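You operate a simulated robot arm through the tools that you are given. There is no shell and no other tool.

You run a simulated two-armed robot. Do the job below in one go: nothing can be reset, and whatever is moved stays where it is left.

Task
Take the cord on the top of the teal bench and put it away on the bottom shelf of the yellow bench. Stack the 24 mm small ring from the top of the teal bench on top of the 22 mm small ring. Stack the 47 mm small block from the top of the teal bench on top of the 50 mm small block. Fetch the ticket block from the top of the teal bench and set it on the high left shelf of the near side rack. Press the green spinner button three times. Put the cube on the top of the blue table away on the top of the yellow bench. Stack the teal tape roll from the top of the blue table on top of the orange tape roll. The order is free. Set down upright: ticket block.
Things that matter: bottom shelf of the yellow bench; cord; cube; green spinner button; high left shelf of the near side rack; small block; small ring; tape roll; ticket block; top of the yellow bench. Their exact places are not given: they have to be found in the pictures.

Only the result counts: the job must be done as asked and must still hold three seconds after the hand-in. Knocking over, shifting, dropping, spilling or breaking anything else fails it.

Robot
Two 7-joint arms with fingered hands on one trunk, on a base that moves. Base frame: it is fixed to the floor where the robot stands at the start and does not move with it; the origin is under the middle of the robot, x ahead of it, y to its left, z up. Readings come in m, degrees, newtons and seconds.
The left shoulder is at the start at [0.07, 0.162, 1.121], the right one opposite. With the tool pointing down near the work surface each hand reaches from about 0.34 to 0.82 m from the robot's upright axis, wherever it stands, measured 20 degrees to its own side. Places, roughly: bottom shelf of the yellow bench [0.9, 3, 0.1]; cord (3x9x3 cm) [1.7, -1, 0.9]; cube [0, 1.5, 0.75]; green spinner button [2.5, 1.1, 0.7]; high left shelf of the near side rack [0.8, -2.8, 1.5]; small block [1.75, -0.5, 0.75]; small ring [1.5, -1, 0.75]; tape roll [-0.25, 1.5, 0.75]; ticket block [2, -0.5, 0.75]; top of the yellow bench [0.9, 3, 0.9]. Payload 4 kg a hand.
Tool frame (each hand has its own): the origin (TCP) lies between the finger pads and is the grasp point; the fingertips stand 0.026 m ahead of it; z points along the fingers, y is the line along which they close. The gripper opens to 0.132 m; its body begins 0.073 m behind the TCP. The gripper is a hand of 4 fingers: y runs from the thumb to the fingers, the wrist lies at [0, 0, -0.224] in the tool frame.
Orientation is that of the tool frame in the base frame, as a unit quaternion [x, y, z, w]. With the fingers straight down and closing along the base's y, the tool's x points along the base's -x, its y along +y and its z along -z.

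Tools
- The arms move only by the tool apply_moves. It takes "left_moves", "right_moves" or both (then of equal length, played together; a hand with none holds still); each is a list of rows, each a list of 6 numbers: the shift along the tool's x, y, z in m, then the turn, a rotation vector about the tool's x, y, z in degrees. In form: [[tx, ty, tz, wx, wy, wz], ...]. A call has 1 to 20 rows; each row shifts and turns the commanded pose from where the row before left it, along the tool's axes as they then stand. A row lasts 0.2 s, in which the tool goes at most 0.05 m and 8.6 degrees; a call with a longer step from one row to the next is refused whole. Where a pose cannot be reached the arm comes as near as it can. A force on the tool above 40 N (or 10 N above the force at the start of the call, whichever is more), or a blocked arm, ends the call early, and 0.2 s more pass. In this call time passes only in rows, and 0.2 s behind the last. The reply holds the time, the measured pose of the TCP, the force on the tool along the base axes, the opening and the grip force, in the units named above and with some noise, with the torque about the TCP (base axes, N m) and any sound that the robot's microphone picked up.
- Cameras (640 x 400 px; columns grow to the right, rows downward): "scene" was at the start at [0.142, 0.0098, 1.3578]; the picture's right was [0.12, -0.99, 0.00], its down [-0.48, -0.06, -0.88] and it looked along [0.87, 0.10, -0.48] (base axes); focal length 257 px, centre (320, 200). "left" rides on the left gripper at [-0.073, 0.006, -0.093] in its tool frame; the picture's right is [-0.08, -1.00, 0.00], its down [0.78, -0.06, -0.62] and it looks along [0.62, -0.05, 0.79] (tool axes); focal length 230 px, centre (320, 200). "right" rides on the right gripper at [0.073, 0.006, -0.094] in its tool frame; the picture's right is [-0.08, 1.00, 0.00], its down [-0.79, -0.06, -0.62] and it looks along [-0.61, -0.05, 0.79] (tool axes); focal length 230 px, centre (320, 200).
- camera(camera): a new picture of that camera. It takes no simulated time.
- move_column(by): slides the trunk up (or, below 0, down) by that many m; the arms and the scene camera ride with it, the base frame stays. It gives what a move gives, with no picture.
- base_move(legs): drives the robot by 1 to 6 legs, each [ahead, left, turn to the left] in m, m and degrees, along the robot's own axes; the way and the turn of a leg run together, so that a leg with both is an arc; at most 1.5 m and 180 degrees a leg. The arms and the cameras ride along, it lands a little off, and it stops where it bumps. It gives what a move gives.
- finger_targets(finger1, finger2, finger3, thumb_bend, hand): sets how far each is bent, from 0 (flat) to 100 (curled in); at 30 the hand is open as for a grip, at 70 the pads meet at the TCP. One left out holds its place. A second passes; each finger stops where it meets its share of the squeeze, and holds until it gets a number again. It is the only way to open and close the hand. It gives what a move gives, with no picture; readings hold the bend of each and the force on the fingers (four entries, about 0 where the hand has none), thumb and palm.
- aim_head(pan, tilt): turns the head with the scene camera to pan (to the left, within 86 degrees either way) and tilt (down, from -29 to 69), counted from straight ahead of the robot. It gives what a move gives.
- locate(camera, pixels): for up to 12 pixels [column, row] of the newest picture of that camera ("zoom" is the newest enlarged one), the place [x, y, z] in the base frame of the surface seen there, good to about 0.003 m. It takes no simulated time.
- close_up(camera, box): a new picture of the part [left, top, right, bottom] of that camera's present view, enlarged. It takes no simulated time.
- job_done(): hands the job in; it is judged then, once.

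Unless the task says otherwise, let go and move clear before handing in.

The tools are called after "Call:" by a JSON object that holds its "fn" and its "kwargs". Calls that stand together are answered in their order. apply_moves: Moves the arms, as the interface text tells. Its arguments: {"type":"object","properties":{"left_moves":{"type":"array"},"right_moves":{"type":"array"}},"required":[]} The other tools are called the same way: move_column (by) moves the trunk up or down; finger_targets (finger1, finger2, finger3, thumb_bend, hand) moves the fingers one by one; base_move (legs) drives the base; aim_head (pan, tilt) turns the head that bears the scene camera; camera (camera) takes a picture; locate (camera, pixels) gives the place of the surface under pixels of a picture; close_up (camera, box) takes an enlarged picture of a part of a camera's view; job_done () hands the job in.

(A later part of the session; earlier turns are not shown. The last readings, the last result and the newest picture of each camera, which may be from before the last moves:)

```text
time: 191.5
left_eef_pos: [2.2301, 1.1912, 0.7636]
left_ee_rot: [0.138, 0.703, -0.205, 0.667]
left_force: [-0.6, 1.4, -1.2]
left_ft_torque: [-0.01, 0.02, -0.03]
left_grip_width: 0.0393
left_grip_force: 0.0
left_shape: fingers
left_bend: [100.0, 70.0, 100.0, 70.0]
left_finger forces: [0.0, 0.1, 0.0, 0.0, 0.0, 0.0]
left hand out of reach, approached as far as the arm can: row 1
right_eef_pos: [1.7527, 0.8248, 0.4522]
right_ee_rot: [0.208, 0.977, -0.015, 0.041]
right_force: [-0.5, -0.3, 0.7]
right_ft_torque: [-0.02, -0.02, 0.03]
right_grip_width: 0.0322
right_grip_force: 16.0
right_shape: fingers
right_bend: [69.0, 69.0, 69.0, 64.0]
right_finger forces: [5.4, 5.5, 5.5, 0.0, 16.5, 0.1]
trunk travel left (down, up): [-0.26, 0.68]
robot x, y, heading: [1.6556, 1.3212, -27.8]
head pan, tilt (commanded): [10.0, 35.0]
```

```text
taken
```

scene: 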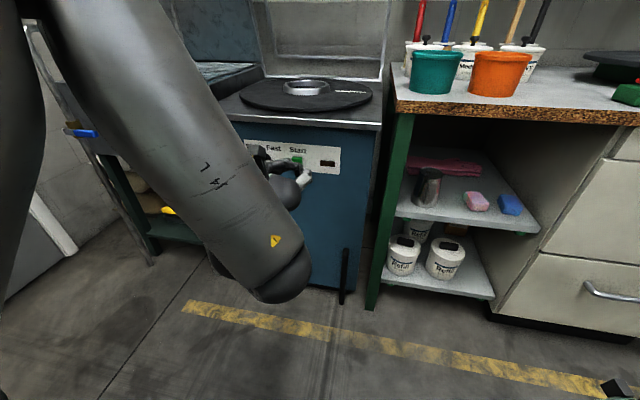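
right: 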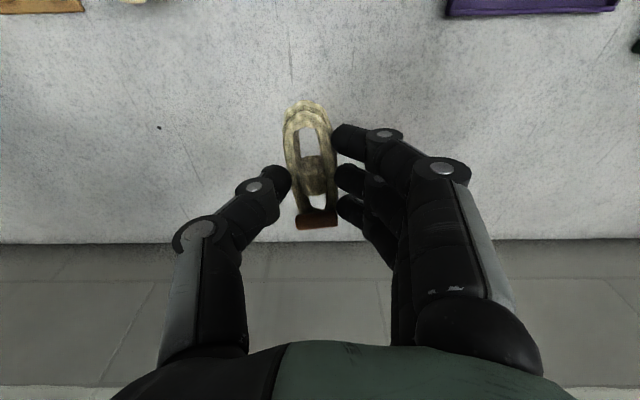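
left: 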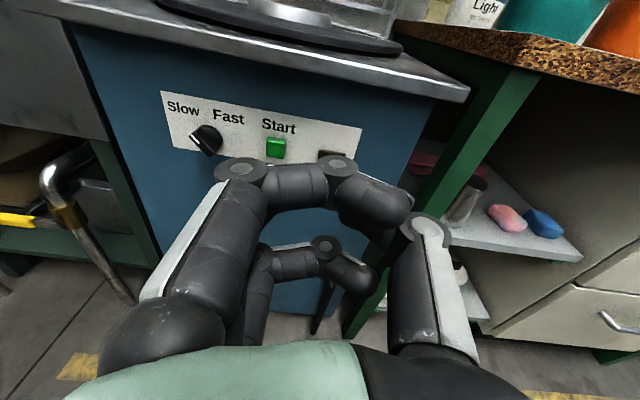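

The button is at (276,148) in the left picture. I'll put all fingers at 70 (a simple beak) and re-locate the button.

Call:
{"fn": "finger_targets", "kwargs": {"hand": "left", "finger1": 70, "finger2": 70, "finger3": 70, "thumb_bend": 70}}

Call:
{"fn": "camera", "kwargs": {"camera": "left"}}

Call:
{"fn": "locate", "kwargs": {"camera": "left", "pixels": [[276, 148], [270, 143], [282, 143], [276, 155], [260, 140], [300, 150], [240, 110], [330, 130], [205, 138], [276, 130], [200, 180], [350, 170]]}}

Call:
{"fn": "close_up", "kwargs": {"camera": "scene", "box": [220, 110, 380, 210]}}

```text
time: 192.5
left_eef_pos: [2.2301, 1.1925, 0.7656]
left_ee_rot: [0.138, 0.702, -0.205, 0.668]
left_force: [0.3, -0.1, 0.2]
left_ft_torque: [-0.02, 0.03, -0.01]
left_grip_width: 0.0142
left_grip_force: 0.1
left_shape: fingers
left_bend: [70.0, 70.0, 70.0, 70.0]
left_finger forces: [0.0, 0.0, 0.0, 0.1, 0.0, 0.0]
right_eef_pos: [1.7527, 0.8243, 0.4523]
right_ee_rot: [0.207, 0.977, -0.015, 0.04]
right_force: [0.2, 0.1, -0.4]
right_ft_torque: [0.01, -0.03, -0.02]
right_grip_width: 0.0325
right_grip_force: 16.0
right_shape: fingers
right_bend: [69.0, 69.0, 69.0, 64.0]
right_finger forces: [5.4, 5.5, 5.6, 0.1, 16.5, 0.0]
trunk travel left (down, up): [-0.26, 0.68]
robot x, y, heading: [1.6528, 1.324, -28.1]
head pan, tilt (commanded): [10.0, 35.0]
```

```text
taken
```

left: 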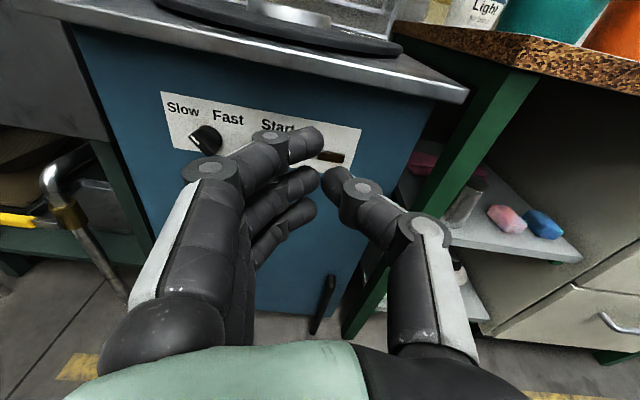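

```text
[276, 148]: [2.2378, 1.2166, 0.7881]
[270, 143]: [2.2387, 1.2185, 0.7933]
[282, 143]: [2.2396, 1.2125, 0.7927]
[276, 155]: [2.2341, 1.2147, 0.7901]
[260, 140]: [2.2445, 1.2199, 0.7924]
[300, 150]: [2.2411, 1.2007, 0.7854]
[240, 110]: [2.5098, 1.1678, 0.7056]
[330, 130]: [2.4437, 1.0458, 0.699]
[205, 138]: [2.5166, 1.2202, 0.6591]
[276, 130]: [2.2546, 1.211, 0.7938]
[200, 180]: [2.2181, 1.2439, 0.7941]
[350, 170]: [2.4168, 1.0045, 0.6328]
```

```text
4.00 times, centred on (300, 160) of scene
```

zoom: 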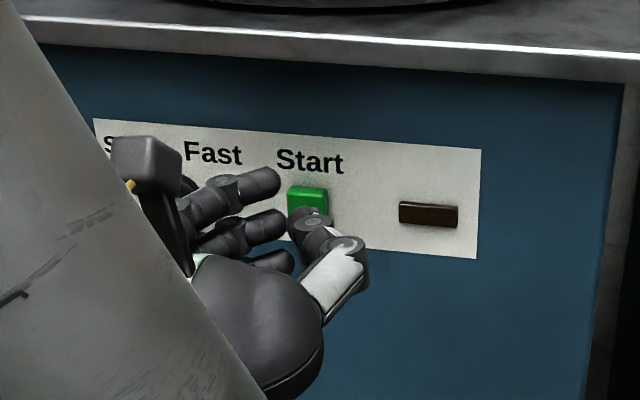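

The beak points at heading -28°, level. I'll re-locate the button in this closer scene zoom.

Call:
{"fn": "locate", "kwargs": {"camera": "zoom", "pixels": [[307, 200], [295, 195], [322, 195], [308, 190], [305, 186], [293, 210], [350, 200], [260, 130], [340, 220], [460, 240], [350, 290], [375, 215]]}}

```text
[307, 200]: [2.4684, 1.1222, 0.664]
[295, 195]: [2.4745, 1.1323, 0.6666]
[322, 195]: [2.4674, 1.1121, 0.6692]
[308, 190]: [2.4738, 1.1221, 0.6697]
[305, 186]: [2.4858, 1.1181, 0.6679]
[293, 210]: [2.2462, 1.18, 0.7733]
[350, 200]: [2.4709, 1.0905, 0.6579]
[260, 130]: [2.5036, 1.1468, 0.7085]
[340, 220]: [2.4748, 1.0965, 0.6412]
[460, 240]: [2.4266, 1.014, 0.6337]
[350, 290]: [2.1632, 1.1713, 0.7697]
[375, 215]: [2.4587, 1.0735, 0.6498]
```

The button face is about (2.4705,1.121,0.658), protruding 1.5 cm from the panel. I'll move to 4 cm in front of it.

Call:
{"fn": "apply_moves", "kwargs": {"left_moves": [[0.0195, 0.01254, 0.03506, 0, 0, 0], [0.0195, 0.01254, 0.03506, 0, 0, 0], [0.0195, 0.01254, 0.03506, 0, 0, 0], [0.0195, 0.01254, 0.03506, 0, 0, 0], [0.0195, 0.01254, 0.03506, 0, 0, 0]]}}

Call:
{"fn": "camera", "kwargs": {"camera": "left"}}

Call:
{"fn": "close_up", "kwargs": {"camera": "scene", "box": [220, 110, 380, 210]}}

```text
time: 193.7
left_eef_pos: [2.3704, 1.161, 0.6807]
left_ee_rot: [0.137, 0.7, -0.204, 0.671]
left_force: [-0.2, -0.5, 0.5]
left_ft_torque: [0.06, 0.05, 0.03]
left_grip_width: 0.014
left_grip_force: 0.2
left_shape: fingers
left_bend: [70.0, 70.0, 70.0, 70.0]
left_finger forces: [0.1, 0.1, 0.0, 0.0, 0.1, 0.1]
left hand out of reach, approached as far as the arm can: row 3, 4
right_eef_pos: [1.7515, 0.8237, 0.4509]
right_ee_rot: [0.207, 0.977, -0.013, 0.042]
right_force: [-0.2, -1.1, -0.6]
right_ft_torque: [0.02, 0.0, 0.02]
right_grip_width: 0.0328
right_grip_force: 16.5
right_shape: fingers
right_bend: [69.0, 69.0, 69.0, 64.0]
right_finger forces: [5.5, 5.6, 5.6, 0.0, 16.4, 0.1]
trunk travel left (down, up): [-0.26, 0.68]
robot x, y, heading: [1.6518, 1.3206, -27.7]
head pan, tilt (commanded): [10.0, 35.0]
```

```text
taken
```

left: 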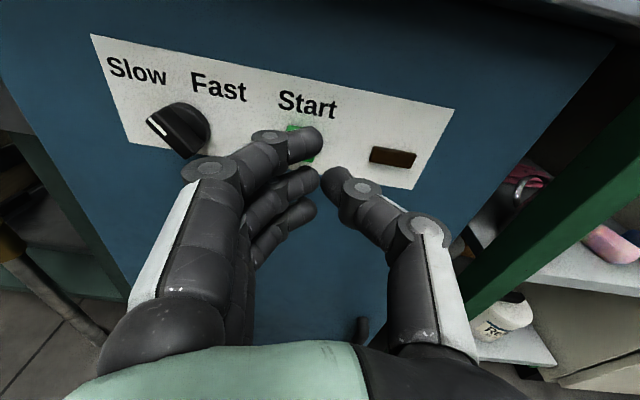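

```text
4.00 times, centred on (300, 160) of scene
```

zoom: 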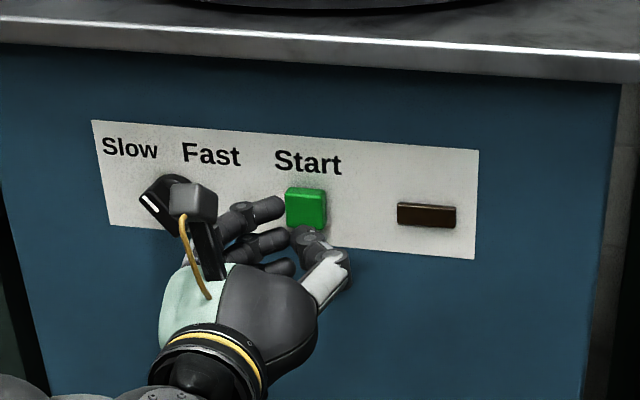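

4-5 cm short of contact and slightly off laterally; I'll align and advance 3 cm.

Call:
{"fn": "apply_moves", "kwargs": {"left_moves": [[0.0097, 0.0068, 0.015, 0, 0, 0], [0.0097, 0.0069, 0.015, 0, 0, 0]]}}

Call:
{"fn": "camera", "kwargs": {"camera": "left"}}

Call:
{"fn": "close_up", "kwargs": {"camera": "scene", "box": [220, 110, 380, 210]}}

```text
time: 194.3
left_eef_pos: [2.4057, 1.1601, 0.6568]
left_ee_rot: [0.136, 0.7, -0.205, 0.67]
left_force: [-0.4, -0.1, -0.1]
left_ft_torque: [0.02, 0.0, 0.01]
left_grip_width: 0.0143
left_grip_force: 0.0
left_shape: fingers
left_bend: [70.0, 70.0, 70.0, 70.0]
left_finger forces: [0.0, 0.0, 0.0, 0.0, 0.0, 0.1]
right_eef_pos: [1.7522, 0.8235, 0.4506]
right_ee_rot: [0.208, 0.977, -0.014, 0.041]
right_force: [0.1, -0.6, 0.0]
right_ft_torque: [0.0, -0.01, 0.02]
right_grip_width: 0.0326
right_grip_force: 17.6
right_shape: fingers
right_bend: [69.0, 69.0, 69.0, 64.0]
right_finger forces: [5.4, 5.4, 5.6, 0.0, 16.6, 0.0]
trunk travel left (down, up): [-0.26, 0.68]
robot x, y, heading: [1.6534, 1.3248, -28.2]
head pan, tilt (commanded): [10.0, 35.0]
```

```text
taken
```

left: 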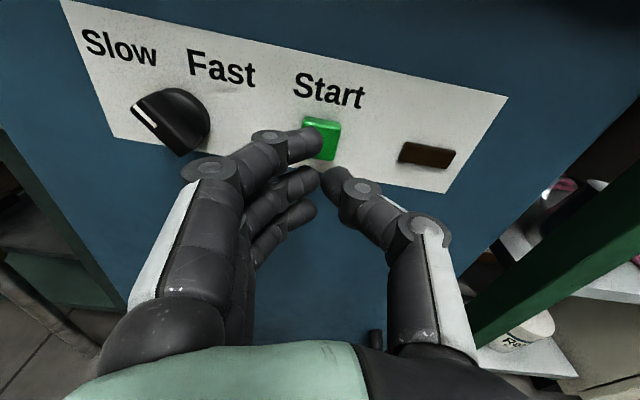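

```text
4.00 times, centred on (300, 160) of scene
```

zoom: 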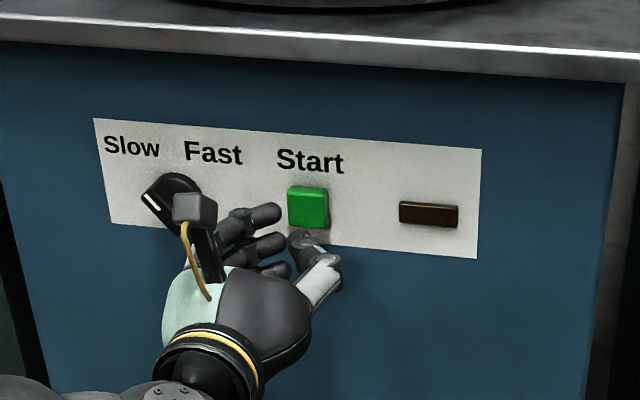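

Aligned: about 4 cm from contact along the tool axis. I'll advance most of the way, then press gently watching force and sound.

Call:
{"fn": "apply_moves", "kwargs": {"left_moves": [[-0.001, -0.002, 0.018, 0, 0, 0], [-0.001, -0.002, 0.017, 0, 0, 0]]}}

Call:
{"fn": "camera", "kwargs": {"camera": "left"}}

Call:
{"fn": "close_up", "kwargs": {"camera": "scene", "box": [260, 130, 340, 180]}}

```text
time: 194.9
left_eef_pos: [2.4324, 1.1386, 0.6603]
left_ee_rot: [0.138, 0.7, -0.207, 0.669]
left_force: [0.2, 0.1, 0.3]
left_ft_torque: [0.04, 0.02, -0.05]
left_grip_width: 0.0142
left_grip_force: 0.0
left_shape: fingers
left_bend: [70.0, 70.0, 70.0, 70.0]
left_finger forces: [0.1, 0.0, 0.0, 0.0, 0.0, 0.1]
right_eef_pos: [1.7529, 0.8251, 0.4514]
right_ee_rot: [0.207, 0.977, -0.014, 0.041]
right_force: [-0.4, 0.4, -0.2]
right_ft_torque: [-0.03, 0.01, -0.01]
right_grip_width: 0.0325
right_grip_force: 16.2
right_shape: fingers
right_bend: [69.0, 69.0, 69.0, 64.0]
right_finger forces: [5.4, 5.6, 5.6, 0.0, 16.4, 0.0]
trunk travel left (down, up): [-0.26, 0.68]
robot x, y, heading: [1.6497, 1.3237, -27.7]
head pan, tilt (commanded): [10.0, 35.0]
```

```text
taken
```

left: 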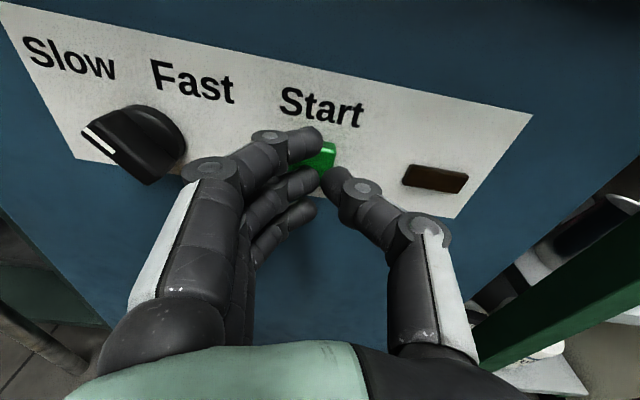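

```text
8.00 times, centred on (300, 155) of scene
```

zoom: 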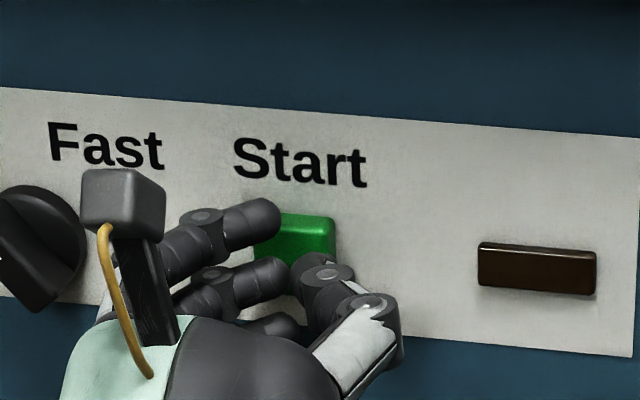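

The fingertips are just in front of the button. I'll press forward in 4 mm steps.

Call:
{"fn": "apply_moves", "kwargs": {"left_moves": [[0, 0, 0.004, 0, 0, 0]]}}

Call:
{"fn": "apply_moves", "kwargs": {"left_moves": [[0, 0, 0.004, 0, 0, 0]]}}

Call:
{"fn": "apply_moves", "kwargs": {"left_moves": [[0, 0, 0.004, 0, 0, 0]]}}

```text
time: 195.3
left_eef_pos: [2.4383, 1.137, 0.6598]
left_ee_rot: [0.136, 0.7, -0.205, 0.67]
left_force: [0.5, -0.4, 0.0]
left_ft_torque: [-0.01, 0.02, -0.01]
left_grip_width: 0.0145
left_grip_force: 0.0
left_shape: fingers
left_bend: [70.0, 70.0, 70.0, 70.0]
left_finger forces: [0.0, 0.0, 0.0, 0.0, 0.0, 0.0]
right_eef_pos: [1.752, 0.8227, 0.4518]
right_ee_rot: [0.207, 0.977, -0.013, 0.041]
right_force: [-0.4, 0.1, -1.1]
right_ft_torque: [0.03, -0.01, 0.02]
right_grip_width: 0.0325
right_grip_force: 16.7
right_shape: fingers
right_bend: [69.0, 69.0, 69.0, 64.0]
right_finger forces: [5.5, 5.5, 5.6, 0.1, 16.5, 0.0]
trunk travel left (down, up): [-0.26, 0.68]
robot x, y, heading: [1.6541, 1.3253, -27.8]
head pan, tilt (commanded): [10.0, 35.0]
```

```text
time: 195.7
left_eef_pos: [2.4411, 1.1353, 0.6617]
left_ee_rot: [0.137, 0.7, -0.206, 0.67]
left_force: [0.2, -0.5, -0.1]
left_ft_torque: [-0.01, 0.03, 0.0]
left_grip_width: 0.0143
left_grip_force: 0.0
left_shape: fingers
left_bend: [70.0, 70.0, 70.0, 70.0]
left_finger forces: [0.1, 0.0, 0.0, 0.0, 0.1, 0.1]
right_eef_pos: [1.7522, 0.8235, 0.4523]
right_ee_rot: [0.207, 0.977, -0.014, 0.041]
right_force: [0.4, 0.0, 0.5]
right_ft_torque: [0.02, -0.02, 0.0]
right_grip_width: 0.0326
right_grip_force: 16.3
right_shape: fingers
right_bend: [69.0, 69.0, 69.0, 64.0]
right_finger forces: [5.5, 5.5, 5.6, 0.0, 16.5, 0.0]
trunk travel left (down, up): [-0.26, 0.68]
robot x, y, heading: [1.6524, 1.3237, -27.8]
head pan, tilt (commanded): [10.0, 35.0]
```

```text
time: 196.1
left_eef_pos: [2.4449, 1.134, 0.6609]
left_ee_rot: [0.136, 0.7, -0.205, 0.67]
left_force: [-1.3, 0.9, -0.5]
left_ft_torque: [0.0, -0.02, -0.01]
left_grip_width: 0.0141
left_grip_force: 0.0
left_shape: fingers
left_bend: [70.0, 70.0, 70.0, 70.0]
left_finger forces: [0.1, 0.5, 0.0, 0.0, 0.0, 0.0]
right_eef_pos: [1.7535, 0.8252, 0.4512]
right_ee_rot: [0.208, 0.977, -0.014, 0.041]
right_force: [-0.5, 0.3, -0.5]
right_ft_torque: [-0.01, 0.02, 0.01]
right_grip_width: 0.0326
right_grip_force: 16.5
right_shape: fingers
right_bend: [69.0, 69.0, 69.0, 64.0]
right_finger forces: [5.3, 5.5, 5.6, 0.0, 16.5, 0.1]
trunk travel left (down, up): [-0.26, 0.68]
robot x, y, heading: [1.6488, 1.3251, -28.0]
head pan, tilt (commanded): [10.0, 35.0]
```

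First light contact (1.5 N on finger 2). I'll continue pressing in 3 mm steps.

Call:
{"fn": "apply_moves", "kwargs": {"left_moves": [[0, 0, 0.003, 0, 0, 0]]}}

Call:
{"fn": "apply_moves", "kwargs": {"left_moves": [[0, 0, 0.003, 0, 0, 0]]}}

```text
time: 196.5
left_eef_pos: [2.4476, 1.1314, 0.6616]
left_ee_rot: [0.136, 0.7, -0.206, 0.67]
left_force: [-1.2, 1.4, 0.5]
left_ft_torque: [-0.05, 0.02, 0.05]
left_grip_width: 0.014
left_grip_force: 1.1
left_shape: fingers
left_bend: [70.0, 70.0, 70.0, 70.0]
left_finger forces: [0.0, 1.9, 0.1, 0.0, 0.1, 0.0]
right_eef_pos: [1.7525, 0.8247, 0.4516]
right_ee_rot: [0.207, 0.977, -0.014, 0.041]
right_force: [-0.6, -0.1, 0.3]
right_ft_torque: [0.0, 0.04, 0.01]
right_grip_width: 0.0324
right_grip_force: 16.6
right_shape: fingers
right_bend: [69.0, 69.0, 69.0, 64.0]
right_finger forces: [5.4, 5.5, 5.5, 0.0, 16.5, 0.0]
trunk travel left (down, up): [-0.26, 0.68]
robot x, y, heading: [1.65, 1.3246, -27.7]
head pan, tilt (commanded): [10.0, 35.0]
heard: click
```

```text
time: 196.9
left_eef_pos: [2.4495, 1.1308, 0.6606]
left_ee_rot: [0.136, 0.7, -0.205, 0.67]
left_force: [-3.9, 2.1, 0.8]
left_ft_torque: [-0.02, -0.02, 0.05]
left_grip_width: 0.0141
left_grip_force: 2.4
left_shape: fingers
left_bend: [70.0, 70.0, 70.0, 70.0]
left_finger forces: [0.1, 3.3, 1.5, 0.0, 0.4, 0.0]
right_eef_pos: [1.7527, 0.824, 0.4517]
right_ee_rot: [0.206, 0.977, -0.015, 0.041]
right_force: [0.2, 0.1, -0.4]
right_ft_torque: [-0.02, -0.02, 0.02]
right_grip_width: 0.0326
right_grip_force: 16.9
right_shape: fingers
right_bend: [69.0, 69.0, 69.0, 64.0]
right_finger forces: [5.4, 5.5, 5.5, 0.0, 16.5, 0.0]
trunk travel left (down, up): [-0.26, 0.68]
robot x, y, heading: [1.6526, 1.3228, -27.7]
head pan, tilt (commanded): [10.0, 35.0]
```

A click was heard: press one. I'll back off 2 cm to release.

Call:
{"fn": "apply_moves", "kwargs": {"left_moves": [[0, 0, -0.01, 0, 0, 0], [0, 0, -0.012, 0, 0, 0]]}}

Call:
{"fn": "close_up", "kwargs": {"camera": "scene", "box": [220, 90, 380, 190]}}

```text
time: 197.5
left_eef_pos: [2.4309, 1.1413, 0.6619]
left_ee_rot: [0.136, 0.7, -0.205, 0.67]
left_force: [-0.4, 0.6, -0.1]
left_ft_torque: [0.03, -0.01, 0.0]
left_grip_width: 0.0142
left_grip_force: 0.0
left_shape: fingers
left_bend: [70.0, 70.0, 70.0, 70.0]
left_finger forces: [0.1, 0.0, 0.1, 0.0, 0.1, 0.1]
right_eef_pos: [1.7533, 0.8237, 0.453]
right_ee_rot: [0.207, 0.977, -0.014, 0.041]
right_force: [-0.2, -0.7, 0.7]
right_ft_torque: [0.0, -0.03, 0.0]
right_grip_width: 0.0324
right_grip_force: 16.7
right_shape: fingers
right_bend: [69.0, 69.0, 69.0, 64.0]
right_finger forces: [5.3, 5.5, 5.6, 0.1, 16.5, 0.1]
trunk travel left (down, up): [-0.26, 0.68]
robot x, y, heading: [1.6513, 1.3243, -28.1]
head pan, tilt (commanded): [10.0, 35.0]
```

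```text
4.00 times, centred on (300, 140) of scene
```

zoom: 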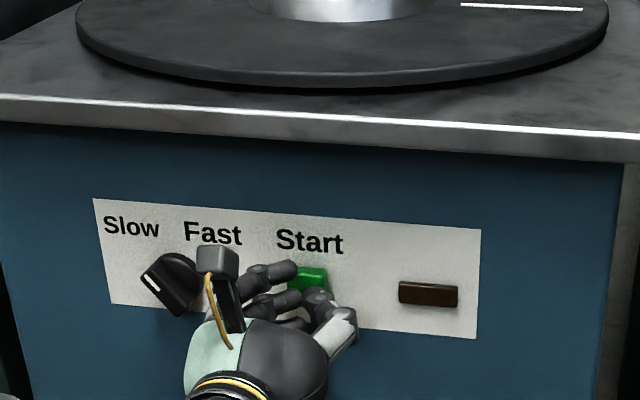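

Released with no extra sound. Press two: forward the same distance.

Call:
{"fn": "apply_moves", "kwargs": {"left_moves": [[0, 0, 0.012, 0, 0, 0], [0, 0, 0.007, 0, 0, 0], [0, 0, 0.003, 0, 0, 0]]}}

```text
time: 198.3
left_eef_pos: [2.4492, 1.1313, 0.6616]
left_ee_rot: [0.137, 0.7, -0.206, 0.67]
left_force: [-6.8, 2.5, 0.7]
left_ft_torque: [-0.02, -0.02, -0.11]
left_grip_width: 0.0138
left_grip_force: 3.3
left_shape: fingers
left_bend: [70.0, 70.0, 70.0, 70.0]
left_finger forces: [0.0, 0.0, 0.1, 0.0, 6.9, 0.1]
right_eef_pos: [1.7523, 0.8256, 0.4518]
right_ee_rot: [0.206, 0.977, -0.014, 0.042]
right_force: [0.2, -0.1, -0.3]
right_ft_torque: [-0.05, 0.0, 0.02]
right_grip_width: 0.0324
right_grip_force: 16.5
right_shape: fingers
right_bend: [69.0, 69.0, 69.0, 64.0]
right_finger forces: [5.4, 5.5, 5.6, 0.0, 16.4, 0.1]
trunk travel left (down, up): [-0.26, 0.68]
robot x, y, heading: [1.6496, 1.3218, -27.8]
head pan, tilt (commanded): [10.0, 35.0]
heard: click
```

Second click heard. I'll release again.

Call:
{"fn": "apply_moves", "kwargs": {"left_moves": [[0, 0, -0.01, 0, 0, 0], [0, 0, -0.012, 0, 0, 0]]}}

Call:
{"fn": "apply_moves", "kwargs": {"left_moves": [[0, 0, 0.012, 0, 0, 0], [0, 0, 0.007, 0, 0, 0], [0, 0, 0.003, 0, 0, 0]]}}

```text
time: 198.9
left_eef_pos: [2.4305, 1.1406, 0.6628]
left_ee_rot: [0.136, 0.7, -0.205, 0.671]
left_force: [-0.2, -0.4, -0.4]
left_ft_torque: [-0.01, 0.02, -0.02]
left_grip_width: 0.0139
left_grip_force: 0.1
left_shape: fingers
left_bend: [70.0, 70.0, 70.0, 70.0]
left_finger forces: [0.0, 0.1, 0.0, 0.1, 0.0, 0.0]
right_eef_pos: [1.7534, 0.8247, 0.4525]
right_ee_rot: [0.207, 0.977, -0.014, 0.042]
right_force: [0.5, -0.4, 0.5]
right_ft_torque: [-0.02, -0.03, -0.01]
right_grip_width: 0.0324
right_grip_force: 17.0
right_shape: fingers
right_bend: [69.0, 69.0, 69.0, 64.0]
right_finger forces: [5.5, 5.5, 5.7, 0.1, 16.5, 0.0]
trunk travel left (down, up): [-0.26, 0.68]
robot x, y, heading: [1.6521, 1.3237, -28.0]
head pan, tilt (commanded): [10.0, 35.0]
```

```text
time: 199.7
left_eef_pos: [2.4497, 1.1313, 0.6611]
left_ee_rot: [0.137, 0.7, -0.206, 0.67]
left_force: [-3.0, 1.6, 0.6]
left_ft_torque: [-0.01, -0.02, 0.05]
left_grip_width: 0.0141
left_grip_force: 1.5
left_shape: fingers
left_bend: [70.0, 70.0, 70.0, 70.0]
left_finger forces: [0.0, 2.5, 1.0, 0.0, 0.0, 0.0]
right_eef_pos: [1.7519, 0.8242, 0.4526]
right_ee_rot: [0.207, 0.977, -0.014, 0.042]
right_force: [-0.1, -0.2, -0.5]
right_ft_torque: [0.01, 0.02, 0.01]
right_grip_width: 0.0324
right_grip_force: 16.2
right_shape: fingers
right_bend: [69.0, 69.0, 69.0, 64.0]
right_finger forces: [5.4, 5.4, 5.5, 0.0, 16.6, 0.0]
trunk travel left (down, up): [-0.26, 0.68]
robot x, y, heading: [1.6498, 1.325, -28.0]
head pan, tilt (commanded): [10.0, 35.0]
heard: click
```

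Third click heard. I'll withdraw the hand well clear and look at the panel.

Call:
{"fn": "apply_moves", "kwargs": {"left_moves": [[0, 0, -0.015, 0, 0, 0], [0, 0, -0.04, 0, 0, 0], [0, 0, -0.04, 0, 0, 0], [0, 0, -0.04, 0, 0, 0]]}}

Call:
{"fn": "close_up", "kwargs": {"camera": "scene", "box": [220, 60, 420, 190]}}

```text
time: 200.7
left_eef_pos: [2.3426, 1.18, 0.6784]
left_ee_rot: [0.137, 0.703, -0.204, 0.667]
left_force: [0.1, 0.2, 0.5]
left_ft_torque: [0.0, 0.0, -0.04]
left_grip_width: 0.0138
left_grip_force: 0.0
left_shape: fingers
left_bend: [70.0, 70.0, 70.0, 70.0]
left_finger forces: [0.0, 0.1, 0.0, 0.0, 0.0, 0.1]
left hand out of reach, approached as far as the arm can: row 4
right_eef_pos: [1.753, 0.8229, 0.4524]
right_ee_rot: [0.207, 0.977, -0.015, 0.041]
right_force: [-1.7, 0.3, 0.5]
right_ft_torque: [-0.03, 0.02, 0.01]
right_grip_width: 0.0324
right_grip_force: 17.1
right_shape: fingers
right_bend: [69.0, 69.0, 69.0, 64.0]
right_finger forces: [5.5, 5.5, 5.6, 0.1, 16.5, 0.0]
trunk travel left (down, up): [-0.26, 0.68]
robot x, y, heading: [1.6526, 1.321, -27.6]
head pan, tilt (commanded): [10.0, 35.0]
```

```text
3.08 times, centred on (320, 125) of scene
```

zoom: 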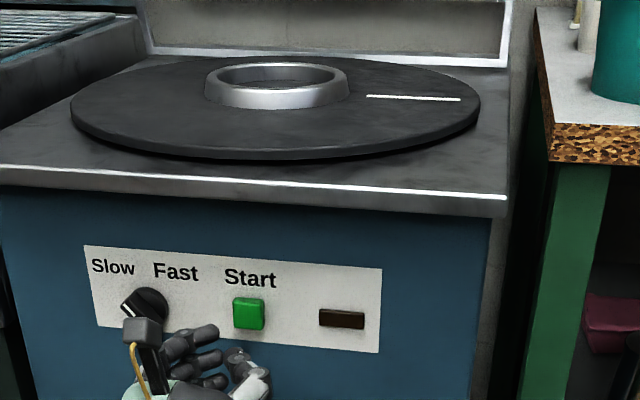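

The button was pressed three times (three clicks). Now I'll raise the trunk and drive back to the open floor, then turn toward the blue table.

Call:
{"fn": "move_column", "kwargs": {"by": 0.4}}

Call:
{"fn": "base_move", "kwargs": {"legs": [[-0.25, -0.3, 0], [0.1, -1.04, 0], [0, 0, 60], [0, 0, 60]]}}

Call:
{"fn": "aim_head", "kwargs": {"pan": 20, "tilt": 25}}

Call:
{"fn": "camera", "kwargs": {"camera": "scene"}}

```text
time: 204.5
left_eef_pos: [2.3419, 1.1799, 1.0768]
left_ee_rot: [0.136, 0.704, -0.204, 0.667]
left_force: [0.6, 0.3, -0.3]
left_ft_torque: [0.01, -0.03, 0.01]
left_grip_width: 0.0139
left_grip_force: 0.2
left_shape: fingers
left_bend: [70.0, 70.0, 70.0, 70.0]
left_finger forces: [0.0, 0.0, 0.1, 0.1, 0.0, 0.1]
right_eef_pos: [1.7534, 0.8235, 0.8514]
right_ee_rot: [0.207, 0.977, -0.014, 0.041]
right_force: [-0.5, 0.0, -0.1]
right_ft_torque: [0.0, 0.0, -0.01]
right_grip_width: 0.0326
right_grip_force: 16.6
right_shape: fingers
right_bend: [69.0, 69.0, 69.0, 64.0]
right_finger forces: [5.4, 5.5, 5.5, 0.1, 16.5, 0.1]
trunk travel left (down, up): [-0.66, 0.28]
robot x, y, heading: [1.6511, 1.324, -28.0]
head pan, tilt (commanded): [10.0, 35.0]
```

```text
time: 217.2
left_eef_pos: [0.6824, 0.8899, 1.0767]
left_ee_rot: [0.538, -0.474, -0.471, -0.514]
left_force: [-0.4, 0.2, -0.7]
left_ft_torque: [-0.01, 0.02, -0.04]
left_grip_width: 0.0142
left_grip_force: 0.0
left_shape: fingers
left_bend: [70.0, 70.0, 70.0, 70.0]
left_finger forces: [0.0, 0.0, 0.1, 0.0, 0.1, 0.0]
right_eef_pos: [1.2799, 0.548, 0.8531]
right_ee_rot: [0.738, -0.673, -0.028, -0.032]
right_force: [-0.7, -0.2, -0.4]
right_ft_torque: [0.02, 0.01, -0.01]
right_grip_width: 0.0323
right_grip_force: 16.0
right_shape: fingers
right_bend: [69.0, 69.0, 69.0, 64.0]
right_finger forces: [5.3, 5.4, 5.4, 0.0, 16.0, 0.0]
trunk travel left (down, up): [-0.66, 0.28]
robot x, y, heading: [0.8934, 0.2165, 91.2]
head pan, tilt (commanded): [10.0, 35.0]
```

```text
time: 217.9
left_eef_pos: [0.682, 0.8894, 1.0773]
left_ee_rot: [0.538, -0.474, -0.472, -0.513]
left_force: [-0.1, 0.9, -0.5]
left_ft_torque: [0.01, 0.0, -0.04]
left_grip_width: 0.0138
left_grip_force: 0.3
left_shape: fingers
left_bend: [70.0, 70.0, 70.0, 70.0]
left_finger forces: [0.0, 0.0, 0.0, 0.1, 0.1, 0.0]
right_eef_pos: [1.2801, 0.5483, 0.8517]
right_ee_rot: [0.737, -0.674, -0.028, -0.033]
right_force: [0.5, -0.1, -1.0]
right_ft_torque: [0.0, 0.0, 0.0]
right_grip_width: 0.032
right_grip_force: 15.7
right_shape: fingers
right_bend: [69.0, 69.0, 69.0, 64.0]
right_finger forces: [5.1, 5.3, 5.4, 0.1, 16.1, 0.0]
trunk travel left (down, up): [-0.66, 0.28]
robot x, y, heading: [0.8974, 0.2188, 91.2]
head pan, tilt (commanded): [20.0, 25.0]
```

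```text
taken
```

scene: 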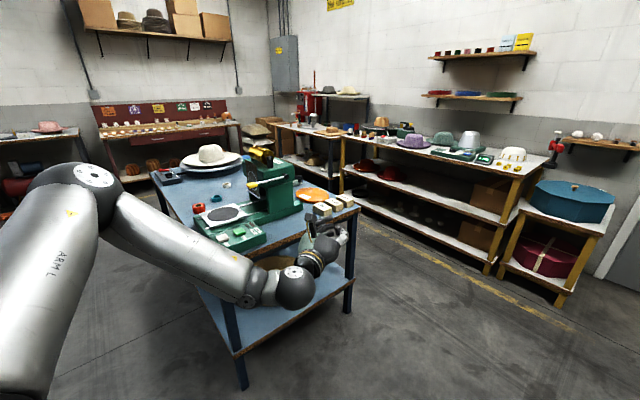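

The blue table is ahead-left and the yellow bench behind it at right. I'll locate the blue table's edges and items.

Call:
{"fn": "close_up", "kwargs": {"camera": "scene", "box": [140, 130, 380, 280]}}

Call:
{"fn": "locate", "kwargs": {"camera": "scene", "pixels": [[355, 207], [242, 255], [155, 175], [196, 208], [226, 184], [225, 170], [350, 300], [240, 350], [265, 262], [240, 285], [330, 215], [300, 240]]}}

```text
2.67 times, centred on (260, 205) of scene
```

zoom: 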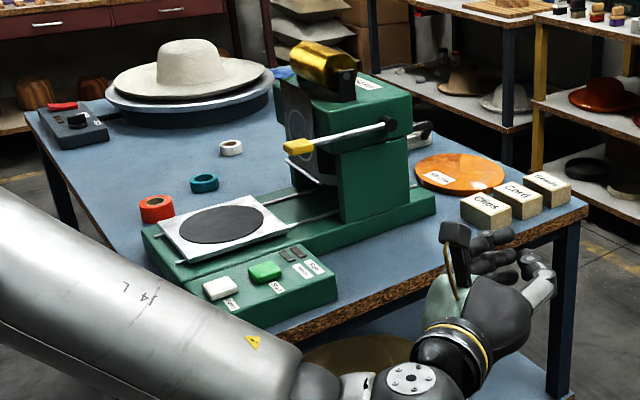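

```text
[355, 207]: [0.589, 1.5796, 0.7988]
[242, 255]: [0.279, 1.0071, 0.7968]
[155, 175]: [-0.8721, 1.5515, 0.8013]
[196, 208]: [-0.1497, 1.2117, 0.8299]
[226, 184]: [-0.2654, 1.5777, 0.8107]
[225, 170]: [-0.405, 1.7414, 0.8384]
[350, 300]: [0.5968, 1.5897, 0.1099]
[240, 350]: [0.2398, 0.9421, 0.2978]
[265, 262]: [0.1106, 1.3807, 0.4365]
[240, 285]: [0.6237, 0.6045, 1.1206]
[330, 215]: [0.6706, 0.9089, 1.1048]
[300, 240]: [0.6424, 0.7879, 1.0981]
```

The blue table's front (long) side faces heading 61° with its south corner at about (0.24,0.94); the rolls and cube lie left of the press. I'll turn the left hand tool-down and open it, then reposition along the table's front.

Call:
{"fn": "apply_moves", "kwargs": {"left_moves": [[0, 0, -0.01, 0, 8, 0], [0, 0, -0.01, 0, 8, 0], [0, 0, -0.01, 0, 8, 0], [0, 0, -0.01, 0, 8, 0], [0, 0, -0.01, 0, 8, 0], [0, 0, 0, 0, 8, 0], [0, 0, 0, 0, 8, 0], [0, 0, 0, 0, 8, 0], [0, 0, 0, 0, 8, 0], [0, 0, 0, 0, 8, 0], [0, 0, 0, 0, 8, 0]]}}

Call:
{"fn": "finger_targets", "kwargs": {"hand": "left", "finger1": 42, "finger2": 42, "finger3": 42, "thumb_bend": 42}}

Call:
{"fn": "camera", "kwargs": {"camera": "scene"}}

```text
time: 220.3
left_eef_pos: [0.6955, 0.8514, 1.0872]
left_ee_rot: [0.707, -0.704, 0.011, -0.065]
left_force: [0.4, -0.8, 0.3]
left_ft_torque: [-0.01, 0.07, 0.02]
left_grip_width: 0.014
left_grip_force: 0.0
left_shape: fingers
left_bend: [70.0, 70.0, 70.0, 70.0]
left_finger forces: [0.0, 0.0, 0.0, 0.0, 0.1, 0.1]
left hand out of reach, approached as far as the arm can: row 1, 2
right_eef_pos: [1.2807, 0.5476, 0.8504]
right_ee_rot: [0.738, -0.674, -0.028, -0.031]
right_force: [0.4, 0.3, -0.3]
right_ft_torque: [-0.03, 0.0, 0.0]
right_grip_width: 0.032
right_grip_force: 16.2
right_shape: fingers
right_bend: [69.0, 69.0, 69.0, 64.0]
right_finger forces: [5.2, 5.3, 5.3, 0.1, 15.9, 0.0]
trunk travel left (down, up): [-0.66, 0.28]
robot x, y, heading: [0.8925, 0.2162, 91.4]
head pan, tilt (commanded): [20.0, 25.0]
```

```text
time: 221.3
left_eef_pos: [0.6938, 0.8506, 1.087]
left_ee_rot: [0.707, -0.704, 0.012, -0.066]
left_force: [0.4, 0.5, 0.4]
left_ft_torque: [0.03, -0.01, 0.01]
left_grip_width: 0.0966
left_grip_force: 0.1
left_shape: fingers
left_bend: [42.0, 42.0, 42.0, 42.0]
left_finger forces: [0.1, 0.0, 0.0, 0.0, 0.1, 0.0]
right_eef_pos: [1.2798, 0.5472, 0.8524]
right_ee_rot: [0.738, -0.674, -0.028, -0.033]
right_force: [-0.8, -0.1, 0.0]
right_ft_torque: [-0.04, 0.0, -0.01]
right_grip_width: 0.0322
right_grip_force: 15.9
right_shape: fingers
right_bend: [69.0, 69.0, 69.0, 64.0]
right_finger forces: [5.3, 5.2, 5.4, 0.0, 16.0, 0.0]
trunk travel left (down, up): [-0.66, 0.28]
robot x, y, heading: [0.8912, 0.2142, 91.2]
head pan, tilt (commanded): [20.0, 25.0]
```

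```text
taken
```

scene: 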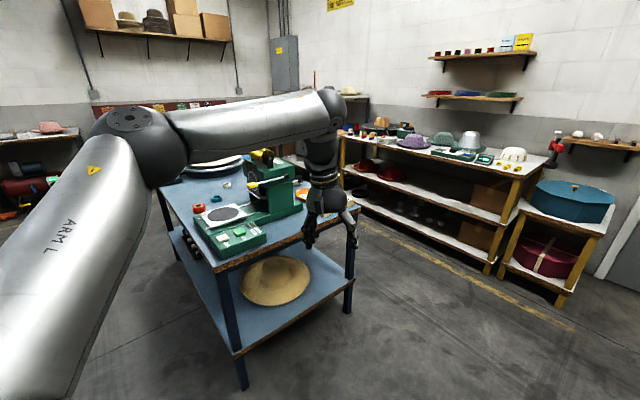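

The hand points down now (slight roll). I'll level it and retract it, then turn to heading 61° and strafe along the table's front at a safe distance.

Call:
{"fn": "apply_moves", "kwargs": {"left_moves": [[0, 0, 0, -6.3, 0, 0], [0, 0, 0, 0, 4.4, 0], [0.0375, 0, 0, 0, 0, 0], [0.0375, 0, 0, 0, 0, 0], [0.0375, 0, 0, 0, 0, 0], [0.0375, 0, 0, 0, 0, 0]]}}

Call:
{"fn": "base_move", "kwargs": {"legs": [[0, 0, -30], [-0.25, 0.66, 0], [0, 0.66, 0]]}}

Call:
{"fn": "aim_head", "kwargs": {"pan": 0, "tilt": 35}}

Call:
{"fn": "camera", "kwargs": {"camera": "scene"}}

```text
time: 222.7
left_eef_pos: [0.6942, 0.6978, 1.0875]
left_ee_rot: [0.71, -0.704, 0.0, -0.001]
left_force: [0.4, -0.3, 0.2]
left_ft_torque: [0.04, 0.01, -0.01]
left_grip_width: 0.0964
left_grip_force: 0.0
left_shape: fingers
left_bend: [42.0, 42.0, 42.0, 42.0]
left_finger forces: [0.1, 0.0, 0.1, 0.0, 0.0, 0.0]
right_eef_pos: [1.2794, 0.5463, 0.8526]
right_ee_rot: [0.739, -0.673, -0.029, -0.033]
right_force: [0.3, -1.3, 0.0]
right_ft_torque: [-0.02, -0.01, 0.0]
right_grip_width: 0.0323
right_grip_force: 16.3
right_shape: fingers
right_bend: [69.0, 69.0, 69.0, 64.0]
right_finger forces: [5.2, 5.5, 5.5, 0.0, 16.0, 0.1]
trunk travel left (down, up): [-0.66, 0.28]
robot x, y, heading: [0.8946, 0.2141, 91.3]
head pan, tilt (commanded): [20.0, 25.0]
```

```text
time: 231.3
left_eef_pos: [-0.3122, 1.1497, 1.0872]
left_ee_rot: [-0.503, 0.864, -0.001, 0.0]
left_force: [0.5, 0.3, 0.5]
left_ft_torque: [0.03, -0.03, 0.05]
left_grip_width: 0.0964
left_grip_force: 0.1
left_shape: fingers
left_bend: [42.0, 42.0, 42.0, 42.0]
left_finger forces: [0.1, 0.1, 0.1, 0.0, 0.0, 0.1]
right_eef_pos: [0.1165, 0.7228, 0.8517]
right_ee_rot: [-0.537, 0.842, 0.019, 0.04]
right_force: [0.8, -0.2, 0.1]
right_ft_torque: [0.03, -0.03, 0.03]
right_grip_width: 0.032
right_grip_force: 15.2
right_shape: fingers
right_bend: [69.0, 69.0, 69.0, 65.0]
right_finger forces: [5.2, 5.3, 5.4, 0.0, 16.0, 0.0]
trunk travel left (down, up): [-0.66, 0.28]
robot x, y, heading: [-0.3832, 0.6349, 61.0]
head pan, tilt (commanded): [20.0, 25.0]
```

```text
time: 232.1
left_eef_pos: [-0.3126, 1.1491, 1.0876]
left_ee_rot: [-0.503, 0.865, 0.0, -0.002]
left_force: [0.9, 0.7, 0.5]
left_ft_torque: [-0.03, 0.01, -0.02]
left_grip_width: 0.0965
left_grip_force: 0.1
left_shape: fingers
left_bend: [42.0, 42.0, 42.0, 42.0]
left_finger forces: [0.1, 0.0, 0.1, 0.0, 0.0, 0.0]
right_eef_pos: [0.1146, 0.7241, 0.8531]
right_ee_rot: [-0.538, 0.842, 0.019, 0.039]
right_force: [0.0, 0.4, -0.1]
right_ft_torque: [-0.02, -0.02, 0.02]
right_grip_width: 0.0321
right_grip_force: 15.9
right_shape: fingers
right_bend: [69.0, 69.0, 69.0, 65.0]
right_finger forces: [5.1, 5.3, 5.4, 0.1, 16.0, 0.1]
trunk travel left (down, up): [-0.66, 0.28]
robot x, y, heading: [-0.3841, 0.6351, 61.1]
head pan, tilt (commanded): [0.0, 35.0]
```

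```text
taken
```

scene: 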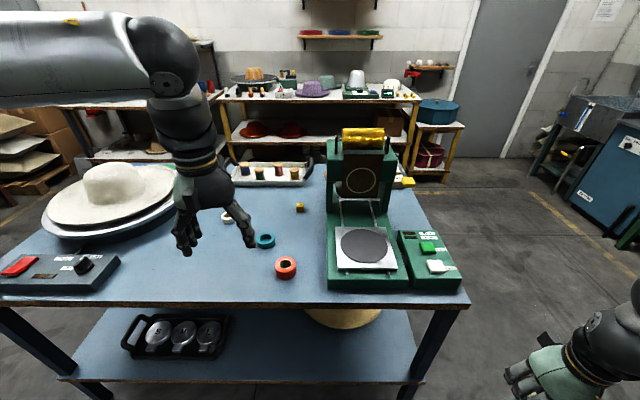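

I have a clear view: orange roll (285,267), teal roll (265,241), cube (300,207). I'll zoom in and locate them.

Call:
{"fn": "close_up", "kwargs": {"camera": "scene", "box": [210, 180, 338, 290]}}

Call:
{"fn": "locate", "kwargs": {"camera": "zoom", "pixels": [[320, 345], [370, 345], [345, 325], [345, 360], [230, 250], [290, 250], [262, 235], [262, 265], [400, 130], [395, 115], [385, 105], [410, 120]]}}

```text
3.64 times, centred on (274, 235) of scene
```

zoom: 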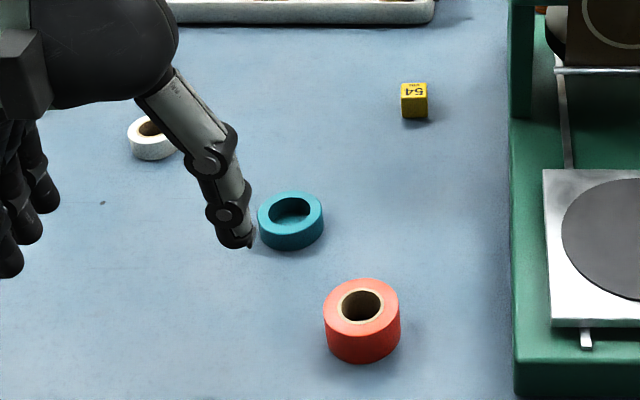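

```text
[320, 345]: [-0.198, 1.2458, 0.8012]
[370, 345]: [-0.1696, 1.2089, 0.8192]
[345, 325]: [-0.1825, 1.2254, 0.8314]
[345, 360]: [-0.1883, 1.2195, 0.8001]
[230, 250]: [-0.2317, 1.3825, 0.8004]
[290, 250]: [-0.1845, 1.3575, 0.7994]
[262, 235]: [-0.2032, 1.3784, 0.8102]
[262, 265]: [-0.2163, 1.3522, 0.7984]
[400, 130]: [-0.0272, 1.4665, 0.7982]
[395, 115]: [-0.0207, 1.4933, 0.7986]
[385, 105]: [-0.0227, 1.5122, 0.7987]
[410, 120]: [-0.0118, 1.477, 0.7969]
```

Table top is z≈0.799. I'll pick the rims more precisely in the zoom.

Call:
{"fn": "locate", "kwargs": {"camera": "zoom", "pixels": [[330, 308], [395, 308], [361, 284], [361, 328], [362, 352], [263, 213], [319, 213], [290, 195], [290, 229], [414, 88], [414, 107], [425, 100]]}}

Call:
{"fn": "locate", "kwargs": {"camera": "zoom", "pixels": [[340, 290], [382, 290], [340, 324], [382, 324], [270, 201], [310, 201], [270, 225], [310, 225], [405, 88], [422, 88], [404, 113], [423, 113]]}}

```text
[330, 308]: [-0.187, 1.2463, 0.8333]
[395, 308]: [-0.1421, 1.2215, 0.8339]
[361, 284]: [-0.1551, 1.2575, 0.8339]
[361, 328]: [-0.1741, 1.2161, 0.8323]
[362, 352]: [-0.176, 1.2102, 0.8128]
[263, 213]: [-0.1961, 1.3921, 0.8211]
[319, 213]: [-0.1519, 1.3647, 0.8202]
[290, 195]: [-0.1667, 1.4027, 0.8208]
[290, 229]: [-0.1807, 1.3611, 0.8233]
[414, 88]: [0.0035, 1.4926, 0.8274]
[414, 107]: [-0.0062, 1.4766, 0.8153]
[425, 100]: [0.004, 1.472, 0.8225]
```

```text
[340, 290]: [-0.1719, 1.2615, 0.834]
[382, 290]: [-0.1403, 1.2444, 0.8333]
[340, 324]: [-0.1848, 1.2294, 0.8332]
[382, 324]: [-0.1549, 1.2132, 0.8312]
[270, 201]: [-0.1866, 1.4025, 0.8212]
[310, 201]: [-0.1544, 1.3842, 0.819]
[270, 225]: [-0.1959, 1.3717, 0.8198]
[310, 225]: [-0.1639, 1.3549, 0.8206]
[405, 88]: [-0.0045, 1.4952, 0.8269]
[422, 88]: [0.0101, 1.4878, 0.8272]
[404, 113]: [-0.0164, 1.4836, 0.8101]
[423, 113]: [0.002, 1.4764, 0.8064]
```

Orange roll centre (-0.164,1.236), top 0.8335; teal roll centre (-0.1745,1.379), top 0.8205; cube near (0.003,1.489), top 0.827. I'll raise the right hand out of the way and drive 0.22 m closer.

Call:
{"fn": "apply_moves", "kwargs": {"right_moves": [[0, 0, -0.04, 0, 0, 0], [0, 0, -0.04, 0, 0, 0], [0, 0, -0.04, 0, 0, 0], [0, 0, -0.04, 0, 0, 0], [0, 0, -0.04, 0, 0, 0]]}}

Call:
{"fn": "base_move", "kwargs": {"legs": [[0.22, 0, 0]]}}

Call:
{"fn": "camera", "kwargs": {"camera": "left"}}

Call:
{"fn": "camera", "kwargs": {"camera": "scene"}}

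```text
time: 233.3
left_eef_pos: [-0.3143, 1.1486, 1.0871]
left_ee_rot: [-0.503, 0.864, -0.001, 0.001]
left_force: [0.3, -0.2, 1.3]
left_ft_torque: [0.03, 0.0, -0.02]
left_grip_width: 0.0964
left_grip_force: 0.0
left_shape: fingers
left_bend: [42.0, 42.0, 42.0, 42.0]
left_finger forces: [0.0, 0.0, 0.0, 0.0, 0.0, 0.0]
right_eef_pos: [0.1052, 0.7111, 1.0308]
right_ee_rot: [-0.538, 0.842, 0.019, 0.04]
right_force: [-1.3, 0.2, -0.2]
right_ft_torque: [0.04, -0.03, -0.02]
right_grip_width: 0.0321
right_grip_force: 16.0
right_shape: fingers
right_bend: [69.0, 69.0, 69.0, 65.0]
right_finger forces: [5.3, 5.4, 5.3, 0.1, 16.1, 0.1]
right hand out of reach, approached as far as the arm can: row 3
trunk travel left (down, up): [-0.66, 0.28]
robot x, y, heading: [-0.3888, 0.6328, 60.9]
head pan, tilt (commanded): [0.0, 35.0]
```

```text
time: 235.0
left_eef_pos: [-0.209, 1.3422, 1.0876]
left_ee_rot: [-0.504, 0.863, 0.0, 0.0]
left_force: [-0.2, 0.0, 0.4]
left_ft_torque: [0.01, 0.0, 0.01]
left_grip_width: 0.0965
left_grip_force: 0.1
left_shape: fingers
left_bend: [42.0, 42.0, 42.0, 42.0]
left_finger forces: [0.1, 0.0, 0.0, 0.0, 0.1, 0.0]
right_eef_pos: [0.2116, 0.9071, 1.0321]
right_ee_rot: [-0.539, 0.841, 0.019, 0.039]
right_force: [-0.3, -1.0, 0.2]
right_ft_torque: [0.03, -0.02, -0.02]
right_grip_width: 0.0321
right_grip_force: 16.0
right_shape: fingers
right_bend: [69.0, 69.0, 69.0, 65.0]
right_finger forces: [5.2, 5.3, 5.3, 0.0, 16.0, 0.1]
trunk travel left (down, up): [-0.66, 0.28]
robot x, y, heading: [-0.2792, 0.8255, 61.5]
head pan, tilt (commanded): [0.0, 35.0]
```

```text
taken
```

left: 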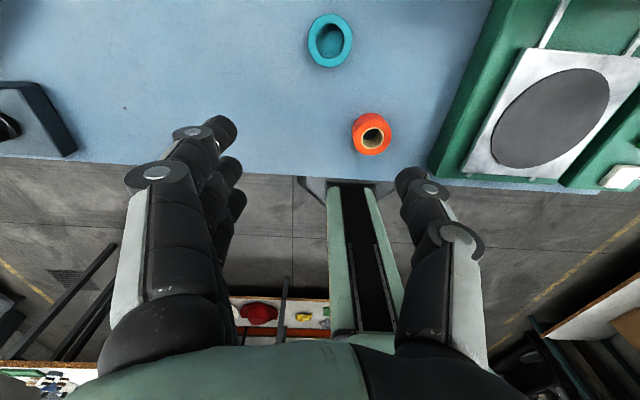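

```text
taken
```

scene: 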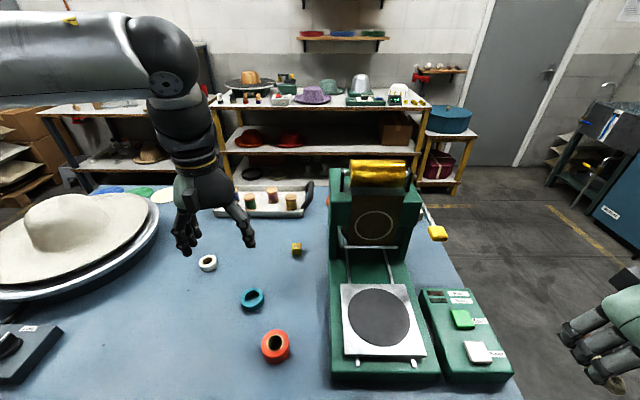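

Both rolls are visible from the left hand camera: teal at (330,41), orange at (372,133). I'll locate their rims.

Call:
{"fn": "locate", "kwargs": {"camera": "left", "pixels": [[311, 42], [350, 42], [330, 18], [331, 65], [316, 25], [345, 60], [356, 133], [389, 137], [371, 117], [374, 152], [360, 120], [385, 150]]}}

```text
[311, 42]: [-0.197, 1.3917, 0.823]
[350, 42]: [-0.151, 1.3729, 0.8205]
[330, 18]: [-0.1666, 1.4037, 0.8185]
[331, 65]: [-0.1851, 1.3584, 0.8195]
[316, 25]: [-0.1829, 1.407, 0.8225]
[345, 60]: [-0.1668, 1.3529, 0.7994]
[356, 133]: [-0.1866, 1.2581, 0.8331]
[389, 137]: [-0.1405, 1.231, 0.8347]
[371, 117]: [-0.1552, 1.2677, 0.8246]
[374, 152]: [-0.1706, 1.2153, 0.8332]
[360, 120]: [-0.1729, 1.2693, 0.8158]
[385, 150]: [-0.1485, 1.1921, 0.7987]
```

Teal roll centre refined to (-0.175,1.380). I'll move over it and lower to z≈0.91.

Call:
{"fn": "apply_moves", "kwargs": {"left_moves": [[-0.0247, -0.006, 0, 0, 0, 0], [-0.0247, -0.0059, 0, 0, 0, 0], [0, 0, 0.045, 0, 0, 0], [0, 0, 0.045, 0, 0, 0], [0, 0, 0.045, 0, 0, 0], [0, 0, 0.045, 0, 0, 0]]}}

Call:
{"fn": "camera", "kwargs": {"camera": "left"}}

Call:
{"fn": "camera", "kwargs": {"camera": "scene"}}

```text
time: 236.4
left_eef_pos: [-0.1739, 1.3818, 0.9059]
left_ee_rot: [-0.505, 0.863, -0.001, 0.0]
left_force: [0.2, -0.5, 0.2]
left_ft_torque: [0.02, -0.02, -0.02]
left_grip_width: 0.0967
left_grip_force: 0.1
left_shape: fingers
left_bend: [42.0, 42.0, 42.0, 42.0]
left_finger forces: [0.0, 0.0, 0.0, 0.1, 0.0, 0.0]
right_eef_pos: [0.2112, 0.9086, 1.0309]
right_ee_rot: [-0.539, 0.841, 0.019, 0.039]
right_force: [0.3, -0.4, -0.4]
right_ft_torque: [-0.02, -0.03, 0.0]
right_grip_width: 0.0316
right_grip_force: 16.1
right_shape: fingers
right_bend: [69.0, 69.0, 69.0, 65.0]
right_finger forces: [5.2, 5.4, 5.4, 0.0, 16.0, 0.0]
trunk travel left (down, up): [-0.66, 0.28]
robot x, y, heading: [-0.2745, 0.8266, 61.1]
head pan, tilt (commanded): [0.0, 35.0]
```

```text
taken
```

left: 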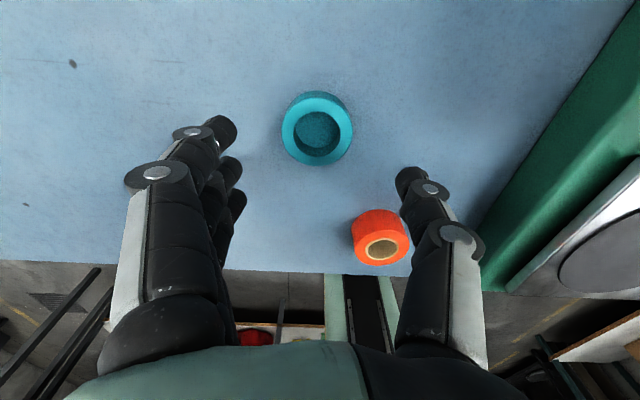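

```text
taken
```

scene: 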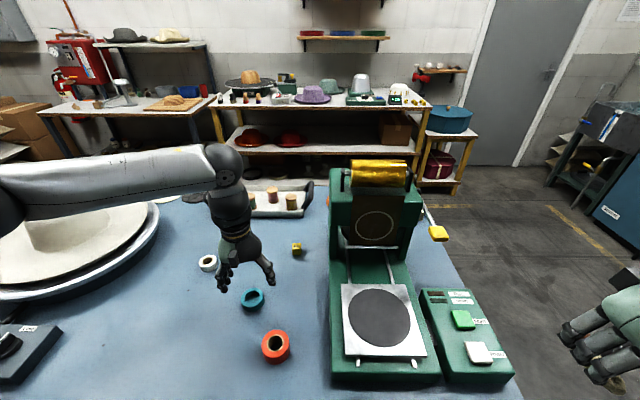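

Teal roll at (317,130) in the left picture; I'll locate its rim once more and then descend.

Call:
{"fn": "locate", "kwargs": {"camera": "left", "pixels": [[286, 133], [349, 133], [317, 105], [317, 161], [295, 112], [340, 153], [340, 112], [295, 153]]}}

```text
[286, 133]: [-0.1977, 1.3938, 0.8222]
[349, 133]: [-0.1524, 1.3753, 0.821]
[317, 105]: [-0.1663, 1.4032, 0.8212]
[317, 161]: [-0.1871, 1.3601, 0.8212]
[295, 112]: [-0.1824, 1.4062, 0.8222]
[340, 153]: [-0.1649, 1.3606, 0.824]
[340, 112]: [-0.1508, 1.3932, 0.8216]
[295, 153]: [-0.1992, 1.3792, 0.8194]
```

Centred within 2 mm. Descending to z≈0.834.

Call:
{"fn": "apply_moves", "kwargs": {"left_moves": [[-0.0015, 0, 0.036, 0, 0, 0], [0, 0, 0.035, 0, 0, 0]]}}

Call:
{"fn": "camera", "kwargs": {"camera": "left"}}

```text
time: 237.0
left_eef_pos: [-0.1723, 1.3827, 0.8366]
left_ee_rot: [-0.505, 0.863, 0.0, -0.001]
left_force: [0.7, -0.4, -0.6]
left_ft_torque: [0.02, 0.01, 0.03]
left_grip_width: 0.0965
left_grip_force: 0.1
left_shape: fingers
left_bend: [42.0, 42.0, 42.0, 42.0]
left_finger forces: [0.1, 0.0, 0.1, 0.0, 0.1, 0.1]
right_eef_pos: [0.2111, 0.9086, 1.0307]
right_ee_rot: [-0.539, 0.841, 0.018, 0.039]
right_force: [1.3, 0.1, -0.1]
right_ft_torque: [-0.02, 0.01, -0.01]
right_grip_width: 0.0321
right_grip_force: 16.3
right_shape: fingers
right_bend: [69.0, 69.0, 69.0, 65.0]
right_finger forces: [5.3, 5.3, 5.5, 0.0, 16.0, 0.0]
trunk travel left (down, up): [-0.66, 0.28]
robot x, y, heading: [-0.2762, 0.8202, 61.4]
head pan, tilt (commanded): [0.0, 35.0]
```

```text
taken
```

left: 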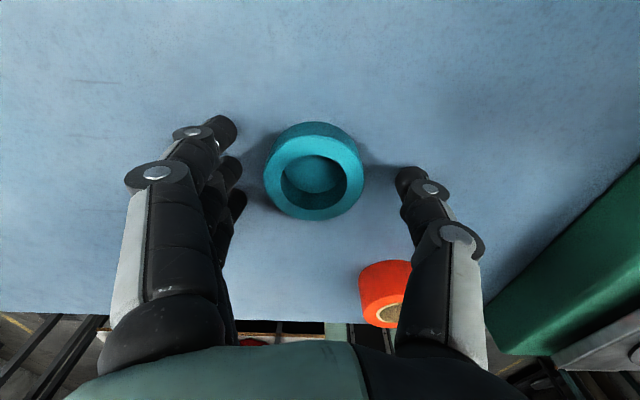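

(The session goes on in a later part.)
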